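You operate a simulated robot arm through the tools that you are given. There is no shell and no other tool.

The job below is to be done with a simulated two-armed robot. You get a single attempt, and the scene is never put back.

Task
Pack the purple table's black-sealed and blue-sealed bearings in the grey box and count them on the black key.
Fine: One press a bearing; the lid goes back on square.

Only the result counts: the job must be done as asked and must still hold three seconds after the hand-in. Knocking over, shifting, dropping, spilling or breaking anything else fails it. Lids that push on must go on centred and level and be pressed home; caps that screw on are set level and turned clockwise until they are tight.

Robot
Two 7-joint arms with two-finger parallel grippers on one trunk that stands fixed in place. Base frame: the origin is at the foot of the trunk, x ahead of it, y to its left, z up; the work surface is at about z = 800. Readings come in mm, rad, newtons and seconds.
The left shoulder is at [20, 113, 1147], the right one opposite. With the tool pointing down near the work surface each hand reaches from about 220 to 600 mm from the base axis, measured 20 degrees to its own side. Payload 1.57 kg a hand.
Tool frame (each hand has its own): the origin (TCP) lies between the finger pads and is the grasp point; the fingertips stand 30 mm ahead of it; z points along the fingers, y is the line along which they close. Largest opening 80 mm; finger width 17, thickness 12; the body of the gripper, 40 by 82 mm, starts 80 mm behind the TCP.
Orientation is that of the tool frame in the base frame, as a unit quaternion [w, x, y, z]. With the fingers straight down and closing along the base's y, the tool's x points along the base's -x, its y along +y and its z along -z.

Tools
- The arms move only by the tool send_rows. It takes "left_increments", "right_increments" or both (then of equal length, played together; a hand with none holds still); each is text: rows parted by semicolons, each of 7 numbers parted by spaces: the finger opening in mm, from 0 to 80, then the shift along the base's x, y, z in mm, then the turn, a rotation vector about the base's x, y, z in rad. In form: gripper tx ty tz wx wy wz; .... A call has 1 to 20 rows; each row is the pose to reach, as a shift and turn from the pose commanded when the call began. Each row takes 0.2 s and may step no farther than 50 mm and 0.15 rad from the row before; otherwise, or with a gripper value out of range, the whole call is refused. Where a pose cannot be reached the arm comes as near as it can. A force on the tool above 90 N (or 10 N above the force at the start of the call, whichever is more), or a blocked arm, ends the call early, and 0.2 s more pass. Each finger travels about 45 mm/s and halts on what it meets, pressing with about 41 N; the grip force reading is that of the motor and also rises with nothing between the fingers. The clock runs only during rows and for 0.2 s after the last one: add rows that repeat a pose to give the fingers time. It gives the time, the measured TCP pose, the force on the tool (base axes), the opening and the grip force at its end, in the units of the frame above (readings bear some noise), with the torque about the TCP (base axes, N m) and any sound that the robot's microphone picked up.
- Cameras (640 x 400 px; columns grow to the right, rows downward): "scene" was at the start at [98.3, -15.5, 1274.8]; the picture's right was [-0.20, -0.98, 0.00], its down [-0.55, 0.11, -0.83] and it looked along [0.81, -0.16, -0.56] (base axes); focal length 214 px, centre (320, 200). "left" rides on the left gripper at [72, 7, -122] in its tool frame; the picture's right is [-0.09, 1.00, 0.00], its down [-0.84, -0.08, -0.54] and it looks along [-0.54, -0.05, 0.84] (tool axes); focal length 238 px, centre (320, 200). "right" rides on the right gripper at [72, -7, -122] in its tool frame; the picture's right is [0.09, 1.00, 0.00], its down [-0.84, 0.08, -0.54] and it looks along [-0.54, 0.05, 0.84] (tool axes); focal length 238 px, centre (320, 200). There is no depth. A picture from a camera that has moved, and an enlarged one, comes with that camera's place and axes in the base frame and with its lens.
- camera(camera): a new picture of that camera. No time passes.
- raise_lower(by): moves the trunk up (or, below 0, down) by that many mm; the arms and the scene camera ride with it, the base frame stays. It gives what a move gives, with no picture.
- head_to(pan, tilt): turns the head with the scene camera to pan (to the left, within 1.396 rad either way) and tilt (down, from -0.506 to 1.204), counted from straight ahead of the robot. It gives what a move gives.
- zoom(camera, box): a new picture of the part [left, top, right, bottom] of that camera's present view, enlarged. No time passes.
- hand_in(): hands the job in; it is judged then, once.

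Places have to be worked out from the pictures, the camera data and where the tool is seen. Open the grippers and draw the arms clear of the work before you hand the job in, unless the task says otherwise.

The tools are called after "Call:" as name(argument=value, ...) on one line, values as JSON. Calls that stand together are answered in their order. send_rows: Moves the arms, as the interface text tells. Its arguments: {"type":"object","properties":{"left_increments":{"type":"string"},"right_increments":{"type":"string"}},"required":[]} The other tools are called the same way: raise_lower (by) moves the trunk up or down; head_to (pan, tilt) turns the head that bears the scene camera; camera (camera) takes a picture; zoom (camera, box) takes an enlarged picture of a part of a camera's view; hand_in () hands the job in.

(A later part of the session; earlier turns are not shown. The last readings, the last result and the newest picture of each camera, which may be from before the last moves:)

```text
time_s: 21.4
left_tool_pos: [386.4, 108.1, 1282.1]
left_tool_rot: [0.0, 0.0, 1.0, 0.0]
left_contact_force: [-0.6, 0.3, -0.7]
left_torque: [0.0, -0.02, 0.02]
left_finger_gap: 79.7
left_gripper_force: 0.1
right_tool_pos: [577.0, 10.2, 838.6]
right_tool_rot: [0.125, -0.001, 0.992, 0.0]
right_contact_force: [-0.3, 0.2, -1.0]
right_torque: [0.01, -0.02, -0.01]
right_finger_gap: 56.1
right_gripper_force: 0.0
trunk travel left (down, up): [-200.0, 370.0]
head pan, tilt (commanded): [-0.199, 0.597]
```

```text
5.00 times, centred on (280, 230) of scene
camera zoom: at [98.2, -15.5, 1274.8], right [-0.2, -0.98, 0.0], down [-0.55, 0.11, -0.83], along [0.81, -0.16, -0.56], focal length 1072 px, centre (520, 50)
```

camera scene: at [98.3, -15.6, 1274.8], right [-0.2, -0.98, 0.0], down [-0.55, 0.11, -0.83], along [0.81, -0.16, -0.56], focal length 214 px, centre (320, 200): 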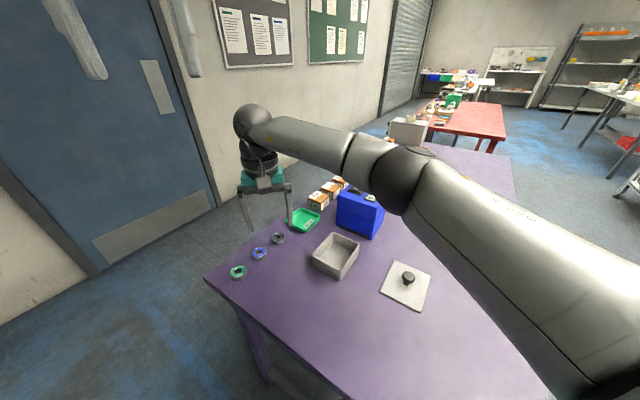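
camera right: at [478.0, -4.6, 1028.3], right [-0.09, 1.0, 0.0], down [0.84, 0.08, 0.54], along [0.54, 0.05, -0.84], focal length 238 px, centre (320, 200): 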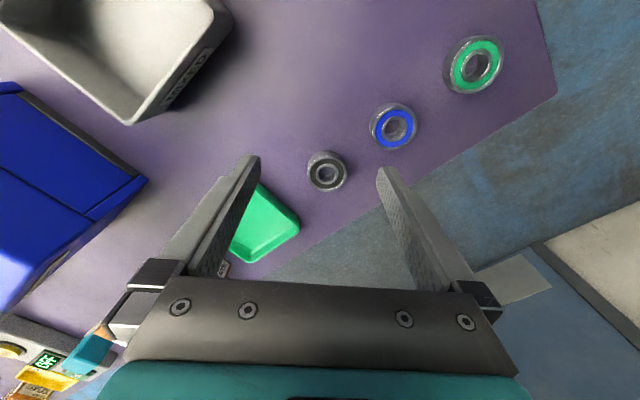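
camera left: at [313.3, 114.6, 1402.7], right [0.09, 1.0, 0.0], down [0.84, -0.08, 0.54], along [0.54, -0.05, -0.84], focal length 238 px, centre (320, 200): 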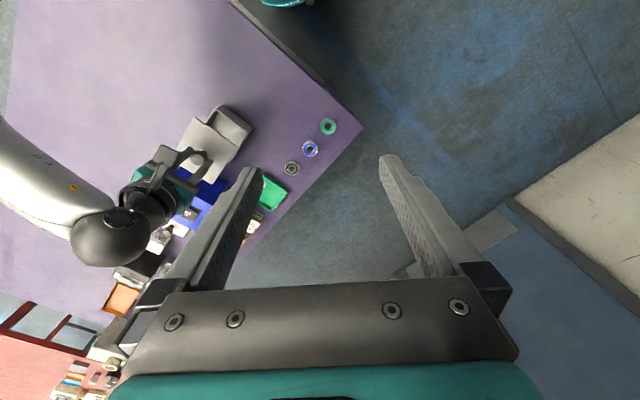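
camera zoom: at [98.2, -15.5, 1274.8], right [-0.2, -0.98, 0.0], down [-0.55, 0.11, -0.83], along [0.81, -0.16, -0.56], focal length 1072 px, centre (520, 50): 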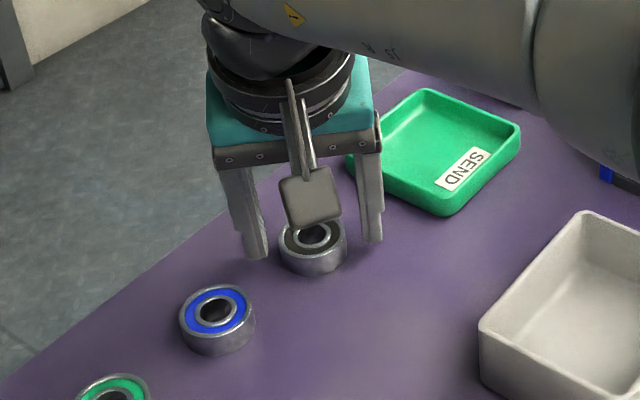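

The hand is within about 1 mm of centre. I'll make the last correction, descend 3.5 mm and close on the bearing.

Call:
send_rows(right_increments="56 0.8 1.2 -2 0 0 0; 56 0.8 1.2 -3.5 0 0 0; 46 0.8 1.2 -3.5 0 0 0; 36 0.8 1.2 -3.5 0 0 0; 30 0.8 1.2 -3.5 0 0 0; 30 0.8 1.2 -3.5 0 0 0")

Call:
zoom(camera="right", box=[220, 80, 420, 240])

```text
time_s: 22.8
left_tool_pos: [386.1, 108.0, 1281.0]
left_tool_rot: [0.0, 0.0, 1.0, 0.0]
left_contact_force: [0.0, -0.3, -0.3]
left_torque: [-0.01, 0.02, 0.04]
left_finger_gap: 80.0
left_gripper_force: 0.0
right_tool_pos: [578.4, 12.5, 835.2]
right_tool_rot: [0.125, 0.0, 0.992, -0.001]
right_contact_force: [0.9, -0.6, 0.5]
right_torque: [-0.02, 0.0, -0.02]
right_finger_gap: 38.2
right_gripper_force: 36.0
trunk travel left (down, up): [-200.0, 370.0]
head pan, tilt (commanded): [-0.199, 0.597]
```

```text
2.50 times, centred on (320, 160) of right
camera zoom: at [476.5, 5.2, 935.4], right [-0.09, 1.0, -0.02], down [0.68, 0.08, 0.73], along [0.73, 0.05, -0.68], focal length 596 px, centre (320, 300)
```

zoom: 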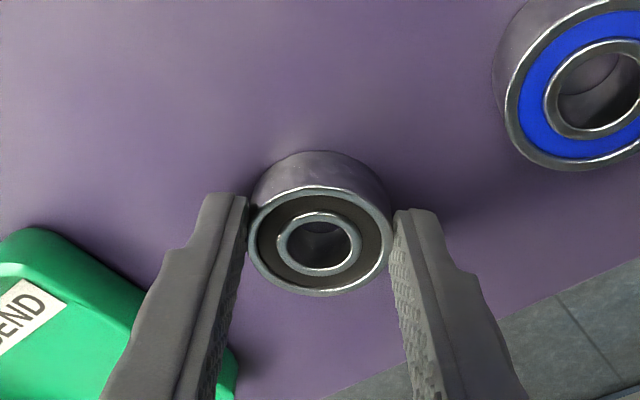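

Gripped at 38.2 mm with 36 N. I'll lift 25 mm and confirm the bearing comes along.

Call:
send_rows(right_increments="30 0 0 5 0 0 0; 30 0 0 15 0 0 0; 30 0 0 25 0 0 0; 30 0 0 25 0 0 0")

Call:
zoom(camera="scene", box=[230, 170, 350, 270])

Call:
zoom(camera="right", box=[220, 80, 420, 240])

```text
time_s: 23.8
left_tool_pos: [386.0, 106.9, 1282.2]
left_tool_rot: [0.0, 0.0, 1.0, -0.001]
left_contact_force: [0.7, -0.5, -0.2]
left_torque: [-0.03, 0.02, 0.01]
left_finger_gap: 80.2
left_gripper_force: 0.0
right_tool_pos: [579.0, 11.8, 861.1]
right_tool_rot: [0.125, 0.0, 0.992, 0.0]
right_contact_force: [-0.4, -0.3, -1.3]
right_torque: [0.05, 0.0, 0.04]
right_finger_gap: 38.6
right_gripper_force: 40.7
trunk travel left (down, up): [-200.0, 370.0]
head pan, tilt (commanded): [-0.199, 0.597]
```

```text
4.00 times, centred on (290, 220) of scene
camera zoom: at [98.3, -15.5, 1274.7], right [-0.2, -0.98, 0.0], down [-0.55, 0.11, -0.83], along [0.81, -0.16, -0.56], focal length 858 px, centre (440, 120)
```

zoom: 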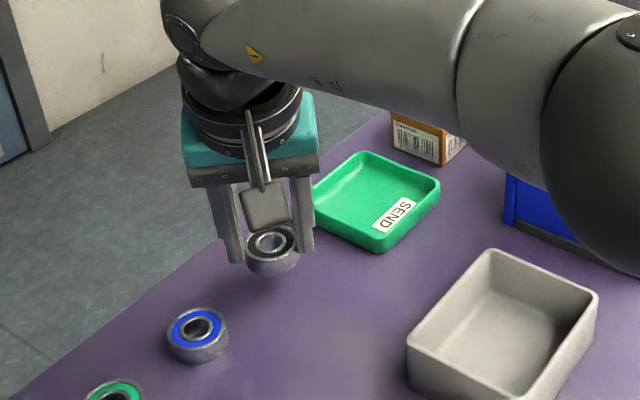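

```text
2.50 times, centred on (320, 160) of right
camera zoom: at [476.9, 5.3, 961.0], right [-0.09, 1.0, -0.02], down [0.68, 0.08, 0.73], along [0.73, 0.05, -0.68], focal length 596 px, centre (320, 300)
```

zoom: 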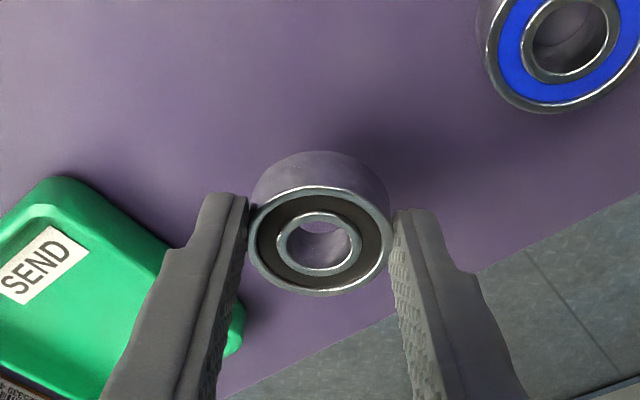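

The bearing is held level. I'll raise it to clear everything, then carry it over the box's counter-side half while turning -45° (keeping the lean about the finger axis).

Call:
send_rows(right_increments="30 0 0 42 0 0 0; 30 0 0 84 0 0 0; 30 -15.5 -26.6 84 0 0 -0.131; 30 -31 -53.1 84 0 0 -0.262; 30 -46.4 -79.7 84 0 0 -0.393; 30 -61.9 -106.3 84 0 0 -0.524; 30 -77.3 -132.8 84 0 0 -0.655; 30 -92.8 -159.4 84 0 0 -0.785; 30 -92.8 -159.4 84 0 0 -0.785")

Call:
camera(camera="right")

Call:
zoom(camera="scene", box=[260, 150, 420, 290])

```text
time_s: 25.8
left_tool_pos: [386.1, 107.6, 1282.0]
left_tool_rot: [0.0, -0.001, 1.0, 0.001]
left_contact_force: [-0.4, 0.6, 0.3]
left_torque: [0.03, 0.02, 0.0]
left_finger_gap: 79.9
left_gripper_force: 0.1
right_tool_pos: [485.4, -147.0, 944.1]
right_tool_rot: [0.115, 0.38, 0.916, -0.047]
right_contact_force: [-0.9, 0.7, -0.6]
right_torque: [0.02, 0.01, 0.02]
right_finger_gap: 38.3
right_gripper_force: 41.0
trunk travel left (down, up): [-200.0, 370.0]
head pan, tilt (commanded): [-0.199, 0.597]
```

```text
taken
camera right: at [408.4, -82.0, 1044.3], right [0.64, 0.77, -0.02], down [0.53, -0.42, 0.73], along [0.55, -0.48, -0.68], focal length 238 px, centre (320, 200)
```

right: 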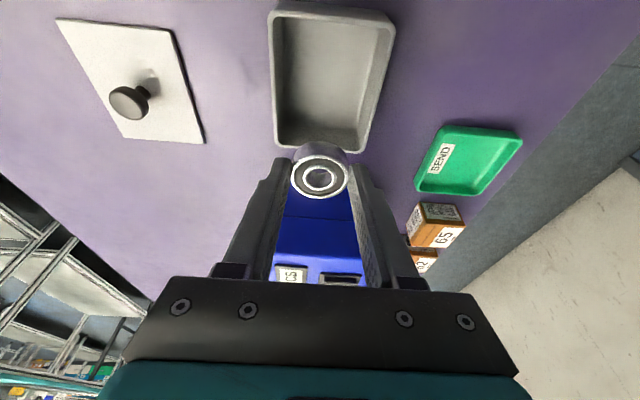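

```text
2.86 times, centred on (340, 220) of scene
camera zoom: at [98.3, -15.5, 1274.7], right [-0.2, -0.98, 0.0], down [-0.55, 0.11, -0.83], along [0.81, -0.16, -0.56], focal length 613 px, centre (263, 143)
```

zoom: 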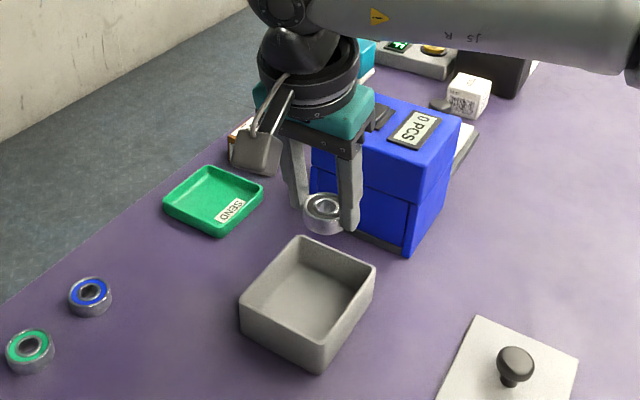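

I'll zoom in on the box to measure its inner opening from this pose.

Call:
zoom(camera="right", box=[240, 0, 420, 200])

```text
2.00 times, centred on (330, 100) of right
camera zoom: at [408.4, -82.0, 1044.3], right [0.64, 0.77, -0.02], down [0.53, -0.42, 0.73], along [0.55, -0.48, -0.68], focal length 477 px, centre (300, 400)
```

zoom: 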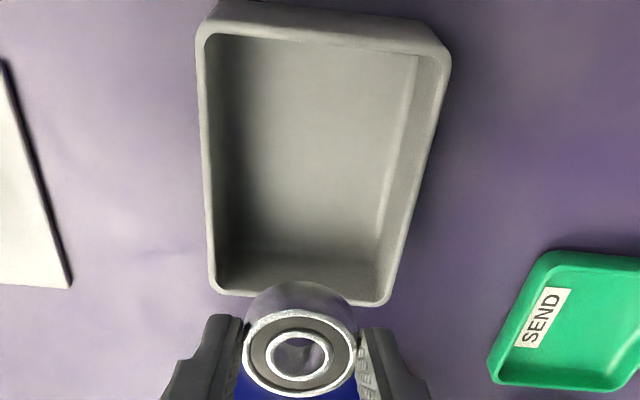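

The box is about 100×85 outside, centred at ≈(473.7,-137), and the bearing hangs at ≈(487.8,-152.2). I'll shift (1.6,-0.4) and descend most of the way into the box.

Call:
send_rows(right_increments="30 1.6 -0.4 -15 0 0 0; 30 1.6 -0.4 -30 0 0 0; 30 1.6 -0.4 -45 0 0 0; 30 1.6 -0.4 -60 0 0 0; 30 1.6 -0.4 -60 0 0 0")

Call:
zoom(camera="right", box=[220, 40, 420, 220])

Call:
zoom(camera="scene", box=[290, 190, 390, 290])

```text
time_s: 27.0
left_tool_pos: [386.4, 107.9, 1281.6]
left_tool_rot: [0.001, -0.002, 1.0, 0.0]
left_contact_force: [-0.5, 0.8, -0.1]
left_torque: [-0.02, -0.01, -0.01]
left_finger_gap: 80.1
left_gripper_force: 0.0
right_tool_pos: [487.3, -148.4, 884.5]
right_tool_rot: [0.116, 0.38, 0.917, -0.048]
right_contact_force: [-0.8, 0.3, -0.7]
right_torque: [0.0, 0.03, -0.02]
right_finger_gap: 38.5
right_gripper_force: 40.7
trunk travel left (down, up): [-200.0, 370.0]
head pan, tilt (commanded): [-0.199, 0.597]
```

```text
2.22 times, centred on (320, 130) of right
camera zoom: at [410.5, -82.6, 984.7], right [0.64, 0.77, -0.02], down [0.53, -0.42, 0.73], along [0.55, -0.48, -0.68], focal length 530 px, centre (320, 356)
```

zoom: 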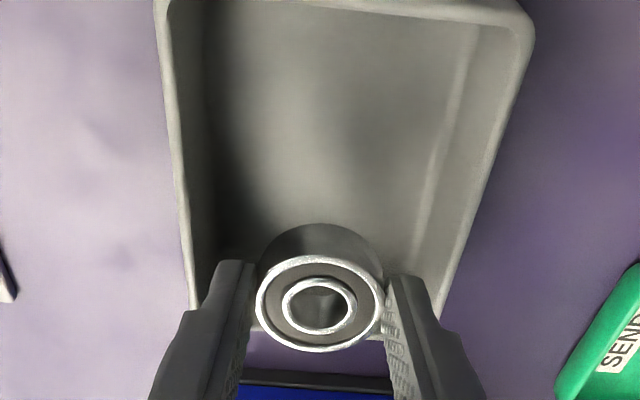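

```text
4.00 times, centred on (340, 240) of scene
camera zoom: at [98.3, -15.5, 1274.8], right [-0.2, -0.98, 0.0], down [-0.55, 0.11, -0.83], along [0.81, -0.16, -0.56], focal length 858 px, centre (240, 40)
```

zoom: 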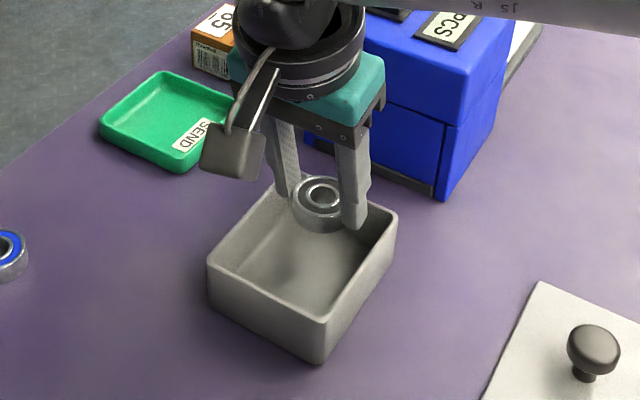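

The bearing is at rim height and centred across the box within about half a millimetre. I'll lower 38 mm more, leaving a few mm to the floor.

Call:
send_rows(right_increments="30 0 0 -10 0 0 0; 30 0 0 -20 0 0 0; 30 0 0 -30 0 0 0; 30 0 0 -37 0 0 0; 30 0 0 -37 0 0 0")

Call:
zoom(camera="right", box=[220, 40, 420, 220])

Call:
zoom(camera="scene", box=[290, 190, 390, 290])

```text
time_s: 28.2
left_tool_pos: [385.7, 107.2, 1281.8]
left_tool_rot: [0.0, 0.0, 1.0, 0.0]
left_contact_force: [0.0, 0.5, 0.2]
left_torque: [-0.02, -0.01, -0.02]
left_finger_gap: 79.9
left_gripper_force: 0.1
right_tool_pos: [486.9, -148.0, 846.0]
right_tool_rot: [0.115, 0.38, 0.917, -0.048]
right_contact_force: [-0.1, 0.4, -1.4]
right_torque: [-0.01, 0.03, 0.03]
right_finger_gap: 38.5
right_gripper_force: 41.1
trunk travel left (down, up): [-200.0, 370.0]
head pan, tilt (commanded): [-0.199, 0.597]
```

```text
2.22 times, centred on (320, 130) of right
camera zoom: at [410.2, -82.5, 947.1], right [0.64, 0.77, -0.02], down [0.53, -0.42, 0.73], along [0.55, -0.48, -0.68], focal length 530 px, centre (320, 356)
```

zoom: 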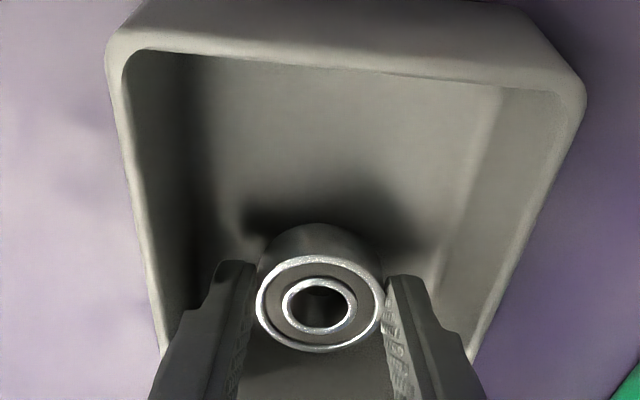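

```text
4.00 times, centred on (340, 240) of scene
camera zoom: at [98.3, -15.6, 1274.8], right [-0.2, -0.98, 0.0], down [-0.55, 0.11, -0.83], along [0.81, -0.16, -0.56], focal length 858 px, centre (240, 40)
```

zoom: 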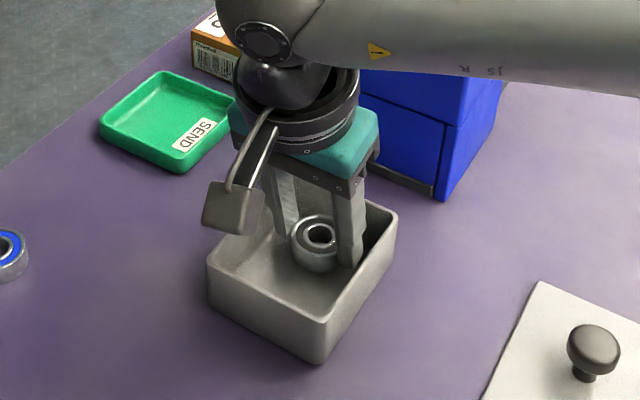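

Close to the floor now. I'll zoom into both sides where the thicker finger part passes the rim.

Call:
zoom(camera="right", box=[230, 130, 310, 220])

Call:
zoom(camera="right", box=[340, 130, 420, 220])

```text
4.44 times, centred on (270, 175) of right
camera zoom: at [410.2, -82.5, 947.1], right [0.64, 0.77, -0.02], down [0.53, -0.42, 0.73], along [0.55, -0.48, -0.68], focal length 1059 px, centre (542, 311)
```

zoom: 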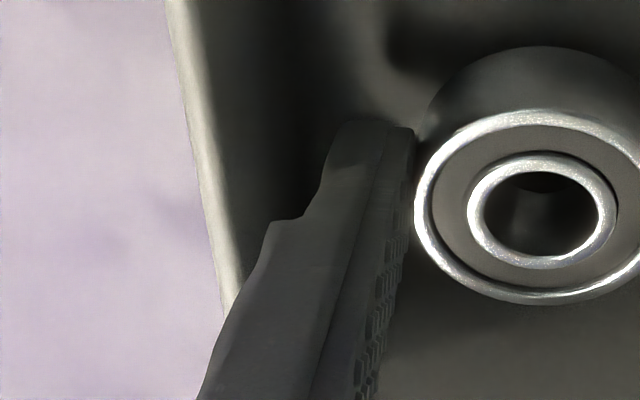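

```text
4.44 times, centred on (380, 175) of right
camera zoom: at [410.2, -82.5, 947.1], right [0.64, 0.77, -0.02], down [0.53, -0.42, 0.73], along [0.55, -0.48, -0.68], focal length 1059 px, centre (53, 311)
```

zoom: 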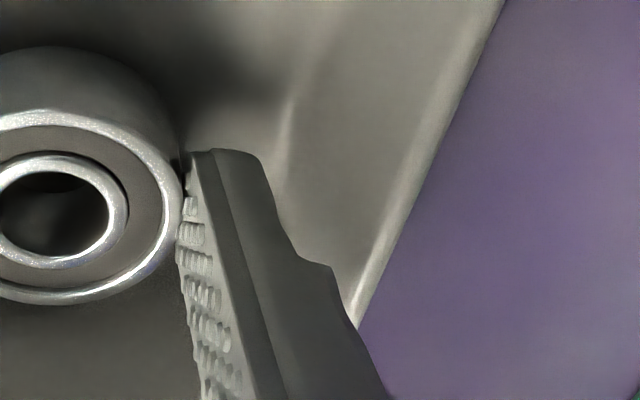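

There are about 7 mm of clearance each side. I'll lower another 5 mm and watch the force.

Call:
send_rows(right_increments="30 0 0 -2.5 0 0 0; 30 0 0 -5 0 0 0; 30 0 0 -5 0 0 0")

```text
time_s: 29.0
left_tool_pos: [386.7, 107.1, 1281.9]
left_tool_rot: [0.0, -0.001, 1.0, 0.0]
left_contact_force: [0.1, 0.1, -0.2]
left_torque: [0.01, 0.01, -0.02]
left_finger_gap: 80.0
left_gripper_force: 0.1
right_tool_pos: [488.3, -147.2, 842.1]
right_tool_rot: [0.115, 0.38, 0.917, -0.048]
right_contact_force: [0.0, -0.5, -0.6]
right_torque: [0.02, -0.03, -0.01]
right_finger_gap: 38.3
right_gripper_force: 40.8
trunk travel left (down, up): [-200.0, 370.0]
head pan, tilt (commanded): [-0.199, 0.597]
```

No contact yet at z≈842. Lowering 2 mm more.

Call:
send_rows(right_increments="30 0 0 -1 0 0 0; 30 0 0 -2 0 0 0; 30 0 0 -2 0 0 0")

```text
time_s: 29.8
left_tool_pos: [386.0, 106.2, 1281.0]
left_tool_rot: [0.0, 0.0, 1.0, 0.0]
left_contact_force: [-0.7, 0.2, -0.7]
left_torque: [-0.01, 0.01, 0.01]
left_finger_gap: 79.9
left_gripper_force: 0.1
right_tool_pos: [487.4, -147.7, 840.9]
right_tool_rot: [0.115, 0.38, 0.917, -0.047]
right_contact_force: [-1.4, -0.2, 0.3]
right_torque: [0.01, 0.03, 0.01]
right_finger_gap: 38.6
right_gripper_force: 40.6
trunk travel left (down, up): [-200.0, 370.0]
head pan, tilt (commanded): [-0.199, 0.597]
```

Still nearly free; one more millimetre.

Call:
send_rows(right_increments="30 0 0 -1 0 0 0; 30 0 0 -1 0 0 0")

Call:
zoom(camera="right", box=[240, 80, 400, 220])

```text
time_s: 30.4
left_tool_pos: [385.9, 105.4, 1282.0]
left_tool_rot: [0.001, -0.002, 1.0, 0.0]
left_contact_force: [-0.5, 0.7, -0.4]
left_torque: [-0.04, -0.02, -0.01]
left_finger_gap: 80.0
left_gripper_force: 0.0
right_tool_pos: [485.9, -147.4, 839.6]
right_tool_rot: [0.116, 0.379, 0.917, -0.048]
right_contact_force: [-0.7, -0.8, 6.4]
right_torque: [-0.07, 0.11, -0.02]
right_finger_gap: 38.5
right_gripper_force: 41.1
trunk travel left (down, up): [-200.0, 370.0]
head pan, tilt (commanded): [-0.199, 0.597]
```

```text
2.86 times, centred on (320, 150) of right
camera zoom: at [410.0, -82.1, 940.4], right [0.64, 0.77, -0.02], down [0.53, -0.42, 0.73], along [0.55, -0.48, -0.68], focal length 681 px, centre (320, 343)
```

zoom: 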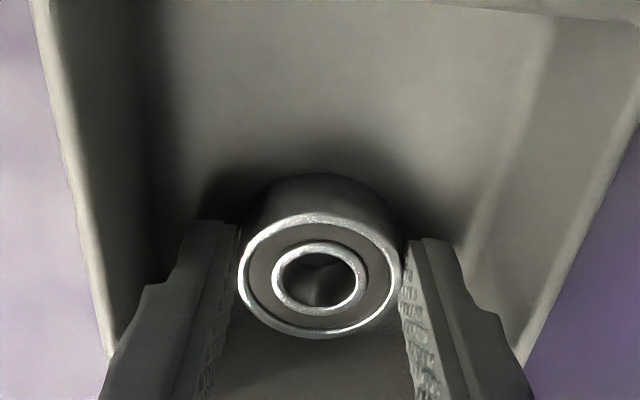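

Contact of 6 N: the bearing rests on the box floor. I'll open the fingers slightly to 43 mm and then lift straight out.

Call:
send_rows(right_increments="40 0 0 0 0 0 0; 43 0 0 0 0 0 0; 43 0 0 0 0 0 0; 43 0 0 8 0 0 0; 43 0 0 20 0 0 0; 43 0 0 20 0 0 0")

Call:
zoom(camera="right", box=[220, 60, 420, 220])

Call:
zoom(camera="scene", box=[290, 190, 390, 290])

```text
time_s: 31.8
left_tool_pos: [386.5, 107.0, 1281.7]
left_tool_rot: [0.0, 0.0, 1.0, 0.0]
left_contact_force: [-0.1, -0.1, 0.6]
left_torque: [0.03, -0.01, 0.06]
left_finger_gap: 80.1
left_gripper_force: 0.1
right_tool_pos: [487.3, -145.7, 859.5]
right_tool_rot: [0.114, 0.379, 0.917, -0.047]
right_contact_force: [0.7, -0.9, 0.2]
right_torque: [-0.02, -0.02, -0.03]
right_finger_gap: 42.8
right_gripper_force: 0.1
trunk travel left (down, up): [-200.0, 370.0]
head pan, tilt (commanded): [-0.199, 0.597]
```

```text
2.50 times, centred on (320, 140) of right
camera zoom: at [409.9, -81.7, 959.5], right [0.64, 0.77, -0.02], down [0.53, -0.42, 0.73], along [0.55, -0.48, -0.68], focal length 596 px, centre (320, 350)
```

zoom: 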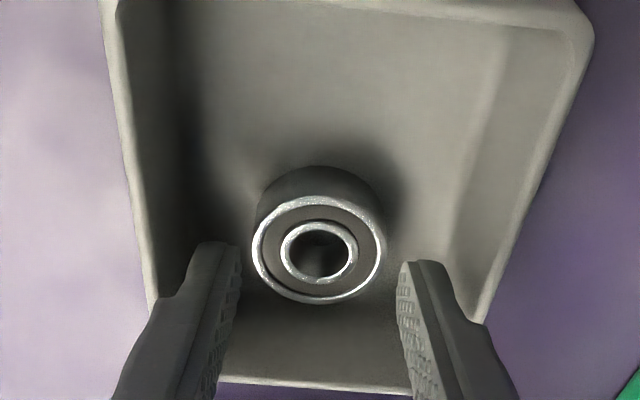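

```text
4.00 times, centred on (340, 240) of scene
camera zoom: at [98.2, -15.5, 1274.8], right [-0.2, -0.98, 0.0], down [-0.55, 0.11, -0.83], along [0.81, -0.16, -0.56], focal length 858 px, centre (240, 40)
```

zoom: 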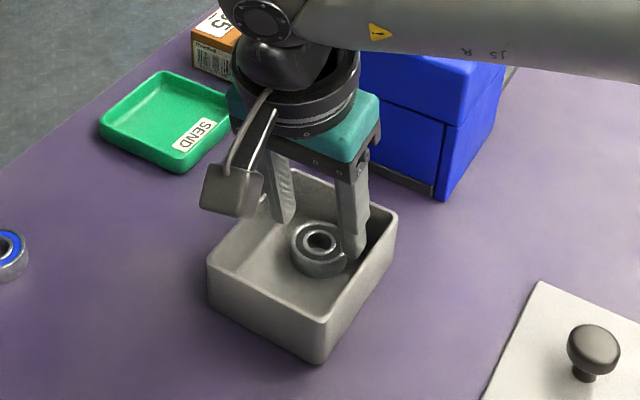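

The black bearing sits flat in the box at the counter-side half. Now I'll raise out of the box, turn back to yaw 0 and go look at the counter key, fingers closing on the way.

Call:
send_rows(right_increments="43 0 0 35 0 0 0; 43 0 0 75 0 0 0; 43 0 0 115 0 0 0; 40 0 0 150 0 0 0; 20 14 -14.7 150 0 0 0.131; 0 28 -29.3 150 0 0 0.262; 0 42 -44 150 0 0 0.393; 0 56 -58.7 150 0 0 0.524; 0 70 -73.3 150 0 0 0.655; 0 84 -88 150 0 0 0.785; 0 84 -88 150 0 0 0.785")

Call:
camera(camera="right")

Call:
zoom(camera="scene", box=[290, 130, 430, 270])

```text
time_s: 34.2
left_tool_pos: [386.0, 107.7, 1282.0]
left_tool_rot: [-0.001, 0.0, 1.0, 0.0]
left_contact_force: [-0.1, -0.2, 0.4]
left_torque: [0.0, -0.01, 0.0]
left_finger_gap: 80.0
left_gripper_force: 0.1
right_tool_pos: [571.4, -234.9, 1010.4]
right_tool_rot: [0.125, 0.0, 0.992, 0.0]
right_contact_force: [0.6, -0.4, -0.1]
right_torque: [0.03, -0.03, -0.01]
right_finger_gap: 0.0
right_gripper_force: 21.1
trunk travel left (down, up): [-200.0, 370.0]
head pan, tilt (commanded): [-0.199, 0.597]
```

```text
taken
camera right: at [469.6, -242.6, 1109.7], right [-0.09, 1.0, -0.02], down [0.68, 0.08, 0.73], along [0.73, 0.05, -0.68], focal length 238 px, centre (320, 200)
```

right: 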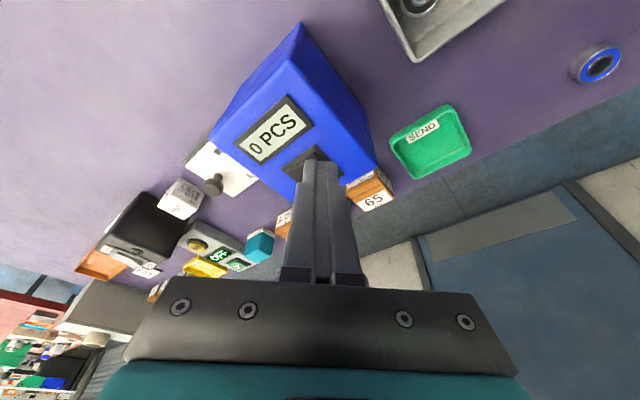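

```text
2.86 times, centred on (360, 200) of scene
camera zoom: at [98.2, -15.5, 1274.8], right [-0.2, -0.98, 0.0], down [-0.55, 0.11, -0.83], along [0.81, -0.16, -0.56], focal length 613 px, centre (206, 200)
```

zoom: 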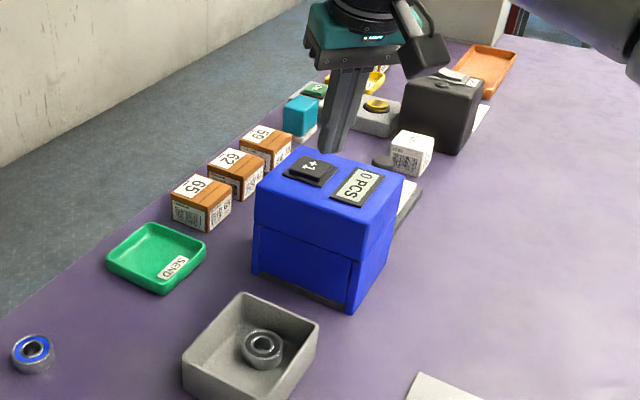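

The closed fingers hide the key from the wrist camera; I'll open them for a moment to see the key between them.

Call:
send_rows(right_increments="30 0 0 0 0 0 0; 60 0 0 0 0 0 0; 80 0 0 0 0 0 0; 80 0 0 0 0 0 0; 80 0 0 0 0 0 0")

Call:
zoom(camera="right", box=[200, 40, 400, 220])

Call:
zoom(camera="scene", box=[320, 150, 410, 220])

```text
time_s: 35.4
left_tool_pos: [386.4, 107.3, 1280.6]
left_tool_rot: [0.0, 0.0, 1.0, 0.0]
left_contact_force: [-0.5, 0.1, -0.2]
left_torque: [0.01, -0.02, -0.03]
left_finger_gap: 80.2
left_gripper_force: 0.0
right_tool_pos: [570.3, -234.6, 1009.9]
right_tool_rot: [0.124, -0.001, 0.992, 0.001]
right_contact_force: [-0.4, -0.5, 0.2]
right_torque: [0.01, 0.04, 0.01]
right_finger_gap: 79.9
right_gripper_force: 0.0
trunk travel left (down, up): [-200.0, 370.0]
head pan, tilt (commanded): [-0.199, 0.597]
```

```text
2.22 times, centred on (300, 130) of right
camera zoom: at [469.4, -242.3, 1109.7], right [-0.09, 1.0, -0.02], down [0.68, 0.08, 0.73], along [0.73, 0.05, -0.68], focal length 530 px, centre (364, 356)
```

zoom: 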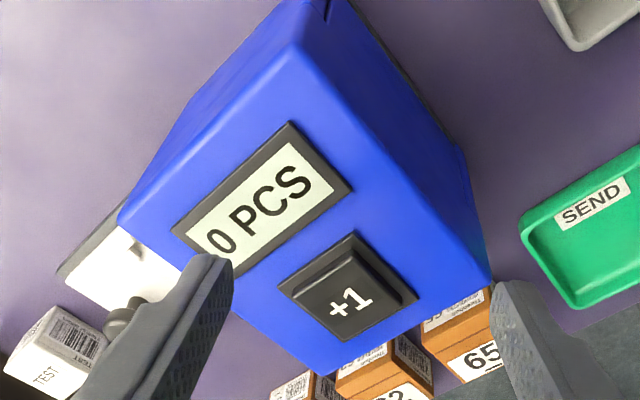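

```text
5.71 times, centred on (365, 185) of scene
camera zoom: at [98.2, -15.5, 1274.8], right [-0.2, -0.98, 0.0], down [-0.55, 0.11, -0.83], along [0.81, -0.16, -0.56], focal length 1226 px, centre (63, 286)
```

zoom: 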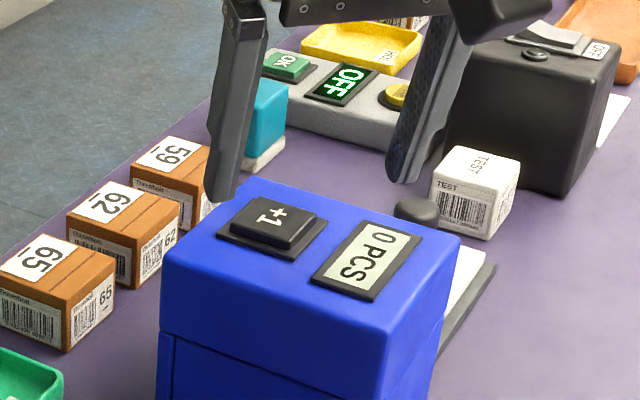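

The key top centre is about (620,-240, ~930), roughly 31 mm square. I'll close the fingers, lean to 0.45 rad for reach and hover about 20 mm above the key.

Call:
send_rows(right_increments="50 0 0 0 0 0 0; 20 0 0 0 0 0 0; 0 0 0 0 0 0 0; 0 15 -2 -8 0 -0.1 0; 0 30 -3 -16 0 -0.2 0; 0 42.6 -4.6 -24.5 0 -0.2 0; 0 42.6 -4.6 -24.5 0 -0.2 0")

Call:
zoom(camera="scene", box=[320, 140, 420, 220])

Call:
zoom(camera="right", box=[220, 60, 420, 220])

```text
time_s: 37.0
left_tool_pos: [385.6, 108.0, 1281.3]
left_tool_rot: [0.0, 0.0, 1.0, 0.0]
left_contact_force: [0.3, -0.3, 0.6]
left_torque: [0.02, 0.0, 0.02]
left_finger_gap: 79.9
left_gripper_force: 0.0
right_tool_pos: [614.1, -239.4, 985.8]
right_tool_rot: [0.224, 0.0, 0.975, 0.0]
right_contact_force: [-0.3, 0.4, 0.5]
right_torque: [0.03, -0.01, -0.04]
right_finger_gap: 0.0
right_gripper_force: 21.3
trunk travel left (down, up): [-200.0, 370.0]
head pan, tilt (commanded): [-0.199, 0.597]
```

```text
5.00 times, centred on (370, 180) of scene
camera zoom: at [98.2, -15.6, 1274.8], right [-0.2, -0.98, 0.0], down [-0.55, 0.11, -0.83], along [0.81, -0.16, -0.56], focal length 1072 px, centre (70, 300)
```

zoom: 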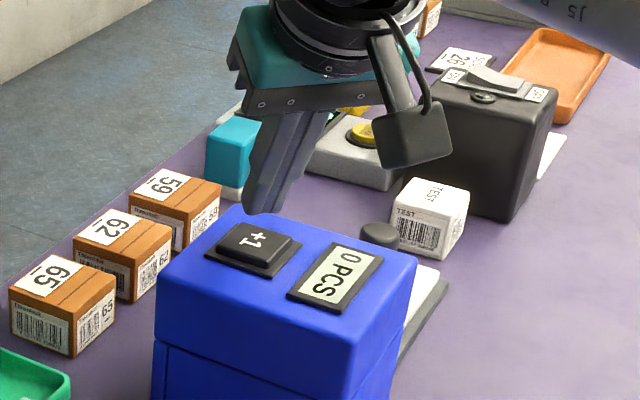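

```text
2.50 times, centred on (320, 140) of right
camera zoom: at [494.4, -246.8, 1062.5], right [-0.08, 1.0, -0.04], down [0.52, 0.08, 0.85], along [0.85, 0.05, -0.52], focal length 596 px, centre (320, 350)
```

zoom: 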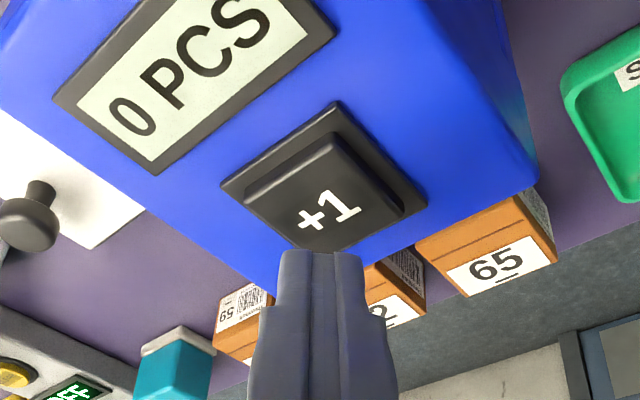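

Tip edge is about 20 mm above the key and lined up within a few mm. I'll descend 14 mm, then in small steps watching force and display.

Call:
send_rows(right_increments="0 0 0 -7 0 0 0; 0 0 0 -14 0 0 0; 0 0 0 -14 0 0 0")

Call:
zoom(camera="scene", box=[320, 150, 410, 220])

Call:
zoom(camera="right", box=[220, 60, 420, 220])

```text
time_s: 37.8
left_tool_pos: [386.9, 107.9, 1280.8]
left_tool_rot: [0.0, -0.001, 1.0, 0.0]
left_contact_force: [-0.2, -0.2, 0.3]
left_torque: [0.05, -0.04, 0.01]
left_finger_gap: 79.9
left_gripper_force: 0.1
right_tool_pos: [614.1, -239.7, 971.9]
right_tool_rot: [0.223, 0.0, 0.975, 0.0]
right_contact_force: [0.2, -0.1, -0.1]
right_torque: [0.0, -0.02, -0.02]
right_finger_gap: 0.1
right_gripper_force: 20.9
trunk travel left (down, up): [-200.0, 370.0]
head pan, tilt (commanded): [-0.199, 0.597]
```

```text
5.71 times, centred on (365, 185) of scene
camera zoom: at [98.2, -15.5, 1274.8], right [-0.2, -0.98, 0.0], down [-0.55, 0.11, -0.83], along [0.81, -0.16, -0.56], focal length 1226 px, centre (63, 286)
```

zoom: 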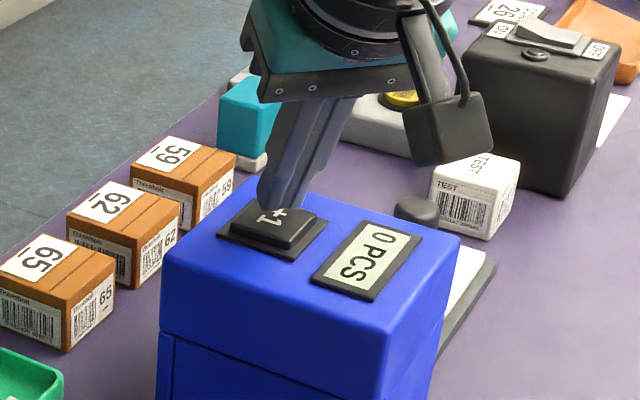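

```text
2.50 times, centred on (320, 140) of right
camera zoom: at [494.4, -246.9, 1049.1], right [-0.08, 1.0, -0.04], down [0.52, 0.08, 0.85], along [0.85, 0.05, -0.52], focal length 596 px, centre (320, 350)
```

zoom: 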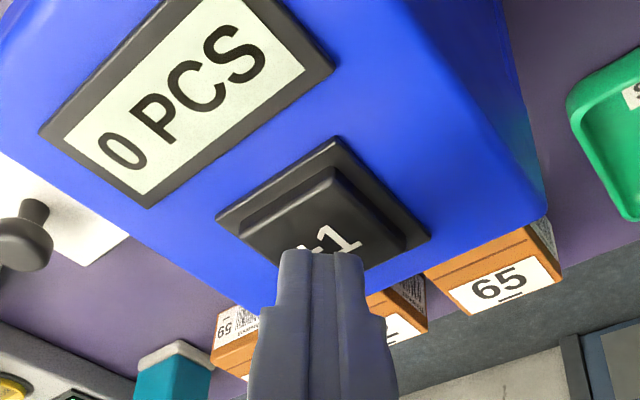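

Still free. I'll step down 3 mm and read the force.

Call:
send_rows(right_increments="0 0 0 -1.5 0 0 0; 0 0 0 -3 0 0 0")

```text
time_s: 38.4
left_tool_pos: [386.9, 107.5, 1281.1]
left_tool_rot: [0.0, 0.0, 1.0, 0.0]
left_contact_force: [0.0, 0.6, 0.2]
left_torque: [0.0, 0.01, 0.0]
left_finger_gap: 80.1
left_gripper_force: 0.0
right_tool_pos: [613.3, -240.4, 967.5]
right_tool_rot: [0.223, 0.0, 0.975, 0.0]
right_contact_force: [-0.7, -0.3, 0.3]
right_torque: [0.0, -0.01, -0.01]
right_finger_gap: 0.1
right_gripper_force: 21.7
trunk travel left (down, up): [-200.0, 370.0]
head pan, tilt (commanded): [-0.199, 0.597]
```

No contact yet; another 3 mm down.

Call:
send_rows(right_increments="0 0 0 -1.5 0 0 0; 0 0 0 -3 0 0 0")

Call:
zoom(camera="right", box=[220, 60, 420, 220])

```text
time_s: 39.0
left_tool_pos: [386.3, 107.2, 1281.6]
left_tool_rot: [0.001, -0.001, 1.0, -0.001]
left_contact_force: [-0.6, 0.7, -0.3]
left_torque: [-0.01, 0.0, 0.02]
left_finger_gap: 79.9
left_gripper_force: 0.1
right_tool_pos: [612.8, -239.8, 964.0]
right_tool_rot: [0.223, 0.0, 0.975, -0.001]
right_contact_force: [-0.3, -0.1, -0.2]
right_torque: [-0.03, 0.03, 0.0]
right_finger_gap: 0.0
right_gripper_force: 21.1
trunk travel left (down, up): [-200.0, 370.0]
head pan, tilt (commanded): [-0.199, 0.597]
```

```text
2.50 times, centred on (320, 140) of right
camera zoom: at [494.2, -247.2, 1043.1], right [-0.08, 1.0, -0.04], down [0.52, 0.08, 0.85], along [0.85, 0.05, -0.52], focal length 596 px, centre (320, 350)
```

zoom: 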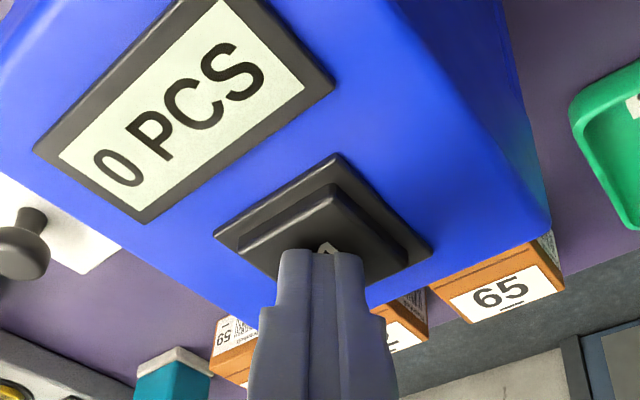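

Tip edge ≈ 934, still no force. Two more millimetres.

Call:
send_rows(right_increments="0 0 0 -1 0 0 0; 0 0 0 -2 0 0 0")

```text
time_s: 39.6
left_tool_pos: [386.5, 108.2, 1282.0]
left_tool_rot: [0.0, 0.0, 1.0, 0.0]
left_contact_force: [0.3, -0.1, -0.8]
left_torque: [0.03, 0.01, 0.02]
left_finger_gap: 79.8
left_gripper_force: 0.1
right_tool_pos: [614.2, -239.7, 963.6]
right_tool_rot: [0.223, 0.0, 0.975, 0.0]
right_contact_force: [0.0, -0.2, 1.6]
right_torque: [-0.03, -0.02, -0.04]
right_finger_gap: 0.0
right_gripper_force: 21.0
trunk travel left (down, up): [-200.0, 370.0]
head pan, tilt (commanded): [-0.199, 0.597]
```

A first 1.6 N of contact at tip z≈932. Pressing 1.5 mm further.

Call:
send_rows(right_increments="0 0 0 -1.5 0 0 0")

Call:
zoom(camera="right", box=[220, 60, 420, 220])

```text
time_s: 40.0
left_tool_pos: [385.0, 108.0, 1280.4]
left_tool_rot: [0.0, 0.0, 1.0, 0.0]
left_contact_force: [0.5, 0.2, 0.7]
left_torque: [-0.01, -0.03, -0.04]
left_finger_gap: 80.2
left_gripper_force: 0.2
right_tool_pos: [614.6, -240.0, 961.4]
right_tool_rot: [0.222, 0.0, 0.975, 0.0]
right_contact_force: [0.2, -0.5, 3.2]
right_torque: [-0.03, -0.04, -0.02]
right_finger_gap: 0.0
right_gripper_force: 20.8
trunk travel left (down, up): [-200.0, 370.0]
head pan, tilt (commanded): [-0.199, 0.597]
heard: click
```

```text
2.50 times, centred on (320, 140) of right
camera zoom: at [494.1, -247.0, 1040.1], right [-0.08, 1.0, -0.04], down [0.52, 0.08, 0.85], along [0.85, 0.05, -0.52], focal length 596 px, centre (320, 350)
```

zoom: 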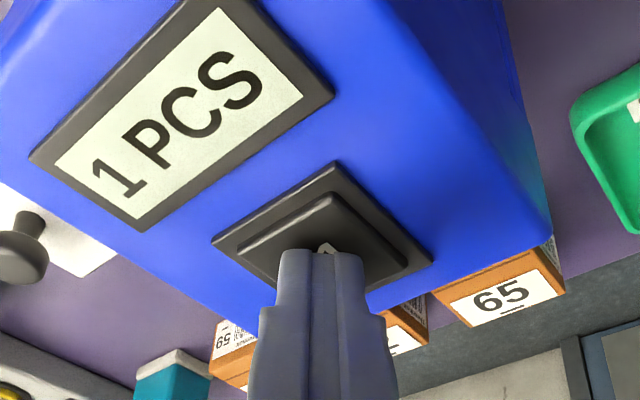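

Click heard and the display reads "1 PCS". I'll release by raising straight up 60 mm and confirm the count.

Call:
send_rows(right_increments="0 0 0 3 0 0 0; 0 0 0 15 0 0 0; 0 0 0 40 0 0 0; 0 0 0 65 0 0 0; 0 0 0 65 0 0 0")

Call:
zoom(camera="scene", box=[290, 130, 430, 270])

```text
time_s: 41.2
left_tool_pos: [386.1, 107.6, 1282.1]
left_tool_rot: [0.0, 0.0, 1.0, 0.0]
left_contact_force: [0.4, 0.5, 0.2]
left_torque: [0.0, 0.0, 0.0]
left_finger_gap: 79.8
left_gripper_force: 0.1
right_tool_pos: [614.8, -239.5, 1025.8]
right_tool_rot: [0.222, 0.0, 0.975, 0.0]
right_contact_force: [0.6, -0.1, 0.1]
right_torque: [-0.01, -0.02, 0.02]
right_finger_gap: 0.1
right_gripper_force: 21.3
trunk travel left (down, up): [-200.0, 370.0]
head pan, tilt (commanded): [-0.199, 0.597]
```

```text
2.86 times, centred on (360, 200) of scene
camera zoom: at [98.3, -15.6, 1274.7], right [-0.2, -0.98, 0.0], down [-0.55, 0.11, -0.83], along [0.81, -0.16, -0.56], focal length 613 px, centre (206, 200)
```

zoom: 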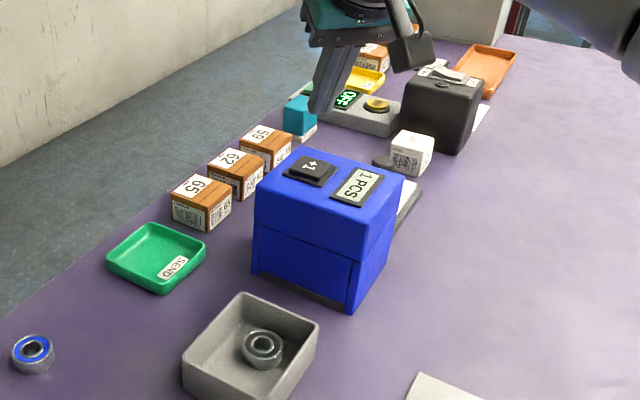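

Count stays at 1. I'll now travel to above the blue bearing, reducing the lean to 0.12 rad and opening the fingers.

Call:
send_rows(right_increments="0 -10.4 38.4 0 0 0.041 0; 20 -20.8 76.7 -5 0 0.082 0; 40 -31.1 115.1 -15 0 0.124 0; 60 -41.5 153.4 -25 0 0.165 0; 80 -51.9 191.8 -35 0 0.206 0; 80 -62.3 230.1 -45 0 0.248 0; 80 -72.6 268.5 -55 0 0.289 0; 80 -83 306.8 -66 0 0.33 0; 80 -83 306.8 -100 0 0.33 0; 80 -83 306.8 -100 0 0.33 0")

Call:
camera(camera="right")

Call:
zoom(camera="right", box=[220, 80, 420, 240])

```text
time_s: 43.4
left_tool_pos: [387.0, 106.7, 1281.1]
left_tool_rot: [0.0, 0.0, 1.0, 0.0]
left_contact_force: [-0.3, 0.3, -0.1]
left_torque: [0.04, 0.01, 0.0]
left_finger_gap: 80.1
left_gripper_force: 0.0
right_tool_pos: [531.0, 65.8, 925.7]
right_tool_rot: [0.06, 0.0, 0.998, 0.0]
right_contact_force: [0.7, 0.4, 1.3]
right_torque: [0.0, 0.01, 0.0]
right_finger_gap: 80.1
right_gripper_force: 0.1
trunk travel left (down, up): [-200.0, 370.0]
head pan, tilt (commanded): [-0.199, 0.597]
```

```text
taken
camera right: at [443.0, 59.6, 1038.3], right [-0.09, 1.0, -0.01], down [0.77, 0.08, 0.64], along [0.64, 0.05, -0.77], focal length 238 px, centre (320, 200)
```

right: 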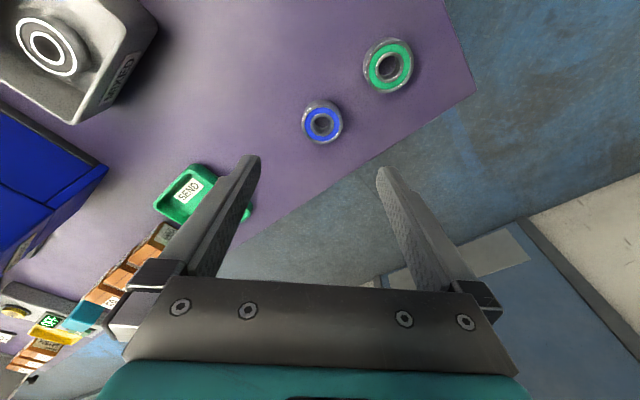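

```text
2.50 times, centred on (320, 160) of right
camera zoom: at [443.0, 59.6, 1038.3], right [-0.09, 1.0, -0.01], down [0.77, 0.08, 0.64], along [0.64, 0.05, -0.77], focal length 596 px, centre (320, 300)
```

zoom: 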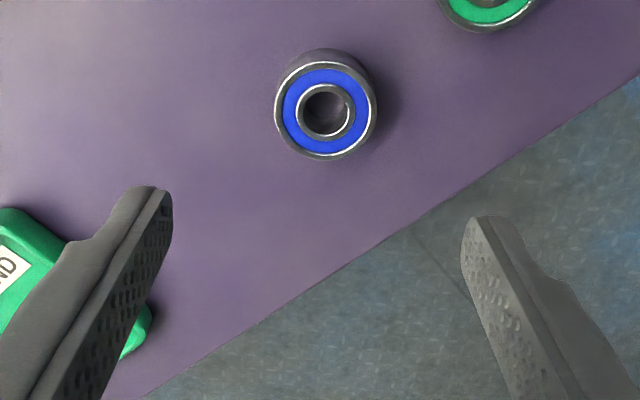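

Blue bearing centre (532.9,67.6); tip at (532.7,66.6). I'll shift 1 mm in y and descend to about 15 mm above the grasp height.

Call:
send_rows(right_increments="70 0.3 1 -25 0 0 0; 60 0.3 1 -50 0 0 0; 56 0.3 1 -70 0 0 0; 56 0.3 1 -80 0 0 0; 56 0.3 1 -80 0 0 0")

Call:
zoom(camera="right", box=[220, 80, 420, 240])

```text
time_s: 44.6
left_tool_pos: [387.0, 106.8, 1280.9]
left_tool_rot: [0.0, -0.001, 1.0, -0.001]
left_contact_force: [1.0, -0.6, 1.0]
left_torque: [0.0, 0.04, 0.01]
left_finger_gap: 80.0
left_gripper_force: 0.0
right_tool_pos: [531.1, 67.7, 845.2]
right_tool_rot: [0.06, 0.0, 0.998, 0.0]
right_contact_force: [-0.3, 0.4, 0.0]
right_torque: [0.02, -0.02, 0.02]
right_finger_gap: 55.9
right_gripper_force: 0.1
trunk travel left (down, up): [-200.0, 370.0]
head pan, tilt (commanded): [-0.199, 0.597]
```

```text
2.50 times, centred on (320, 160) of right
camera zoom: at [443.1, 60.6, 957.9], right [-0.09, 1.0, -0.01], down [0.77, 0.08, 0.64], along [0.64, 0.05, -0.77], focal length 596 px, centre (320, 300)
```

zoom: 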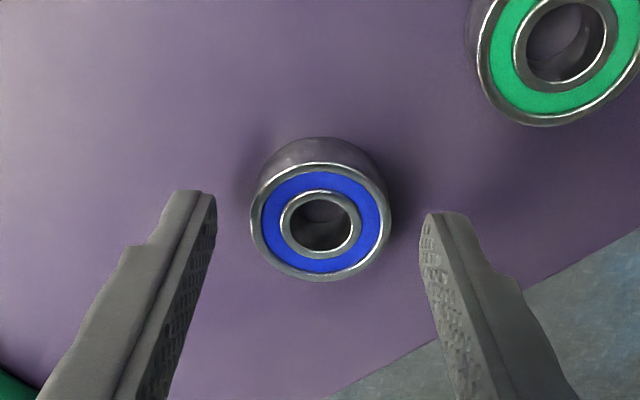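

Well centred. I'll descend the last 10.8 mm and close on the blue bearing.

Call:
send_rows(right_increments="56 0 -0.3 -5 0 0 0; 56 0 -0.3 -10.6 0 0 0; 56 0 -0.3 -10.6 0 0 0; 46 0 -0.3 -10.6 0 0 0; 36 0 -0.3 -10.6 0 0 0; 30 0 -0.3 -10.6 0 0 0; 30 0 -0.3 -10.6 0 0 0")

Call:
zoom(camera="right", box=[220, 80, 420, 240])

```text
time_s: 46.2
left_tool_pos: [385.4, 108.6, 1281.3]
left_tool_rot: [0.0, 0.001, 1.0, 0.0]
left_contact_force: [0.7, -0.1, 0.4]
left_torque: [-0.01, 0.04, -0.03]
left_finger_gap: 80.0
left_gripper_force: 0.0
right_tool_pos: [531.2, 67.1, 836.3]
right_tool_rot: [0.059, 0.0, 0.998, 0.0]
right_contact_force: [-0.3, 1.1, -0.3]
right_torque: [0.03, -0.01, 0.01]
right_finger_gap: 38.5
right_gripper_force: 36.4
trunk travel left (down, up): [-200.0, 370.0]
head pan, tilt (commanded): [-0.199, 0.597]
```

```text
2.50 times, centred on (320, 160) of right
camera zoom: at [443.0, 60.1, 947.9], right [-0.09, 1.0, -0.01], down [0.77, 0.08, 0.64], along [0.64, 0.05, -0.77], focal length 596 px, centre (320, 300)
```

zoom: 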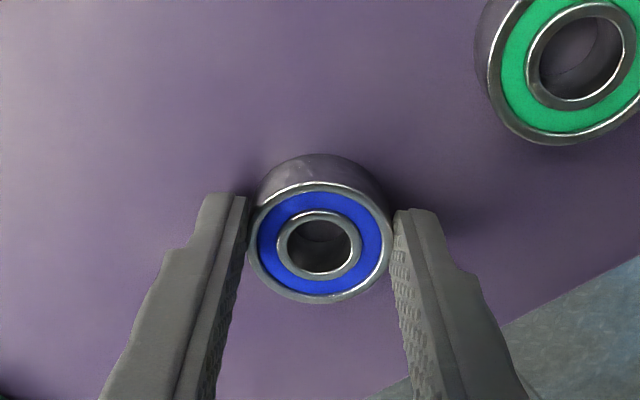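

Gripped at 38.5 mm. I'll lift and carry it to above the other half of the box, turning -45° as before.

Call:
send_rows(right_increments="30 0 0 5 0 0 0; 30 0 0 25 0 0 0; 30 0 0 65 0 0 0; 30 0 0 105 0 0 0; 30 -12.2 -30.9 110 0 0 -0.131; 30 -24.4 -61.8 110 0 0 -0.262; 30 -36.6 -92.8 110 0 0 -0.393; 30 -48.7 -123.7 110 0 0 -0.524; 30 -60.9 -154.6 110 0 0 -0.655; 30 -73.1 -185.5 110 0 0 -0.785; 30 -73.1 -185.5 110 0 0 -0.785")

Call:
zoom(camera="right", box=[220, 0, 420, 200])

Call:
zoom(camera="scene", box=[220, 150, 420, 290])

```text
time_s: 48.6
left_tool_pos: [386.4, 109.0, 1281.1]
left_tool_rot: [0.0, -0.001, 1.0, -0.001]
left_contact_force: [0.1, -0.1, 0.7]
left_torque: [0.0, 0.01, 0.0]
left_finger_gap: 80.0
left_gripper_force: 0.0
right_tool_pos: [457.1, -118.4, 943.6]
right_tool_rot: [0.056, 0.383, 0.922, -0.023]
right_contact_force: [-0.2, -0.9, -0.6]
right_torque: [0.01, -0.01, 0.02]
right_finger_gap: 38.5
right_gripper_force: 40.5
trunk travel left (down, up): [-200.0, 370.0]
head pan, tilt (commanded): [-0.199, 0.597]
```

```text
2.00 times, centred on (320, 100) of right
camera zoom: at [390.2, -62.0, 1057.4], right [0.64, 0.77, -0.01], down [0.6, -0.49, 0.64], along [0.48, -0.42, -0.77], focal length 477 px, centre (320, 400)
```

zoom: 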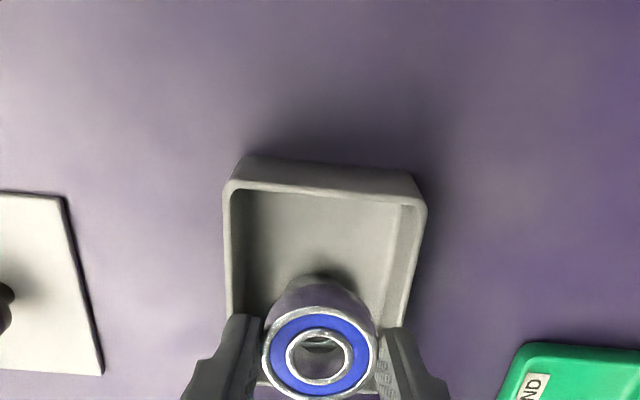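

```text
2.86 times, centred on (320, 220) of scene
camera zoom: at [98.3, -15.5, 1274.8], right [-0.2, -0.98, 0.0], down [-0.55, 0.11, -0.83], along [0.81, -0.16, -0.56], focal length 613 px, centre (320, 143)
```

zoom: 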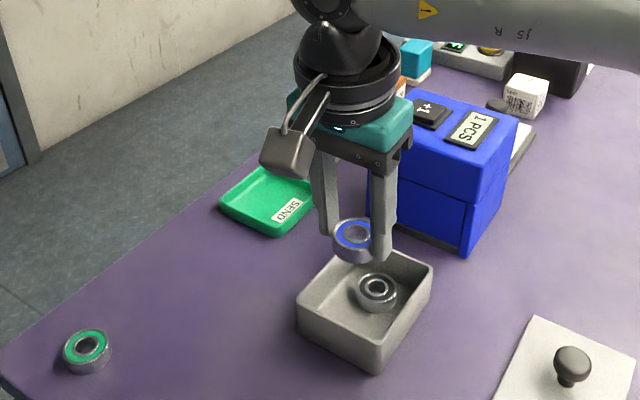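

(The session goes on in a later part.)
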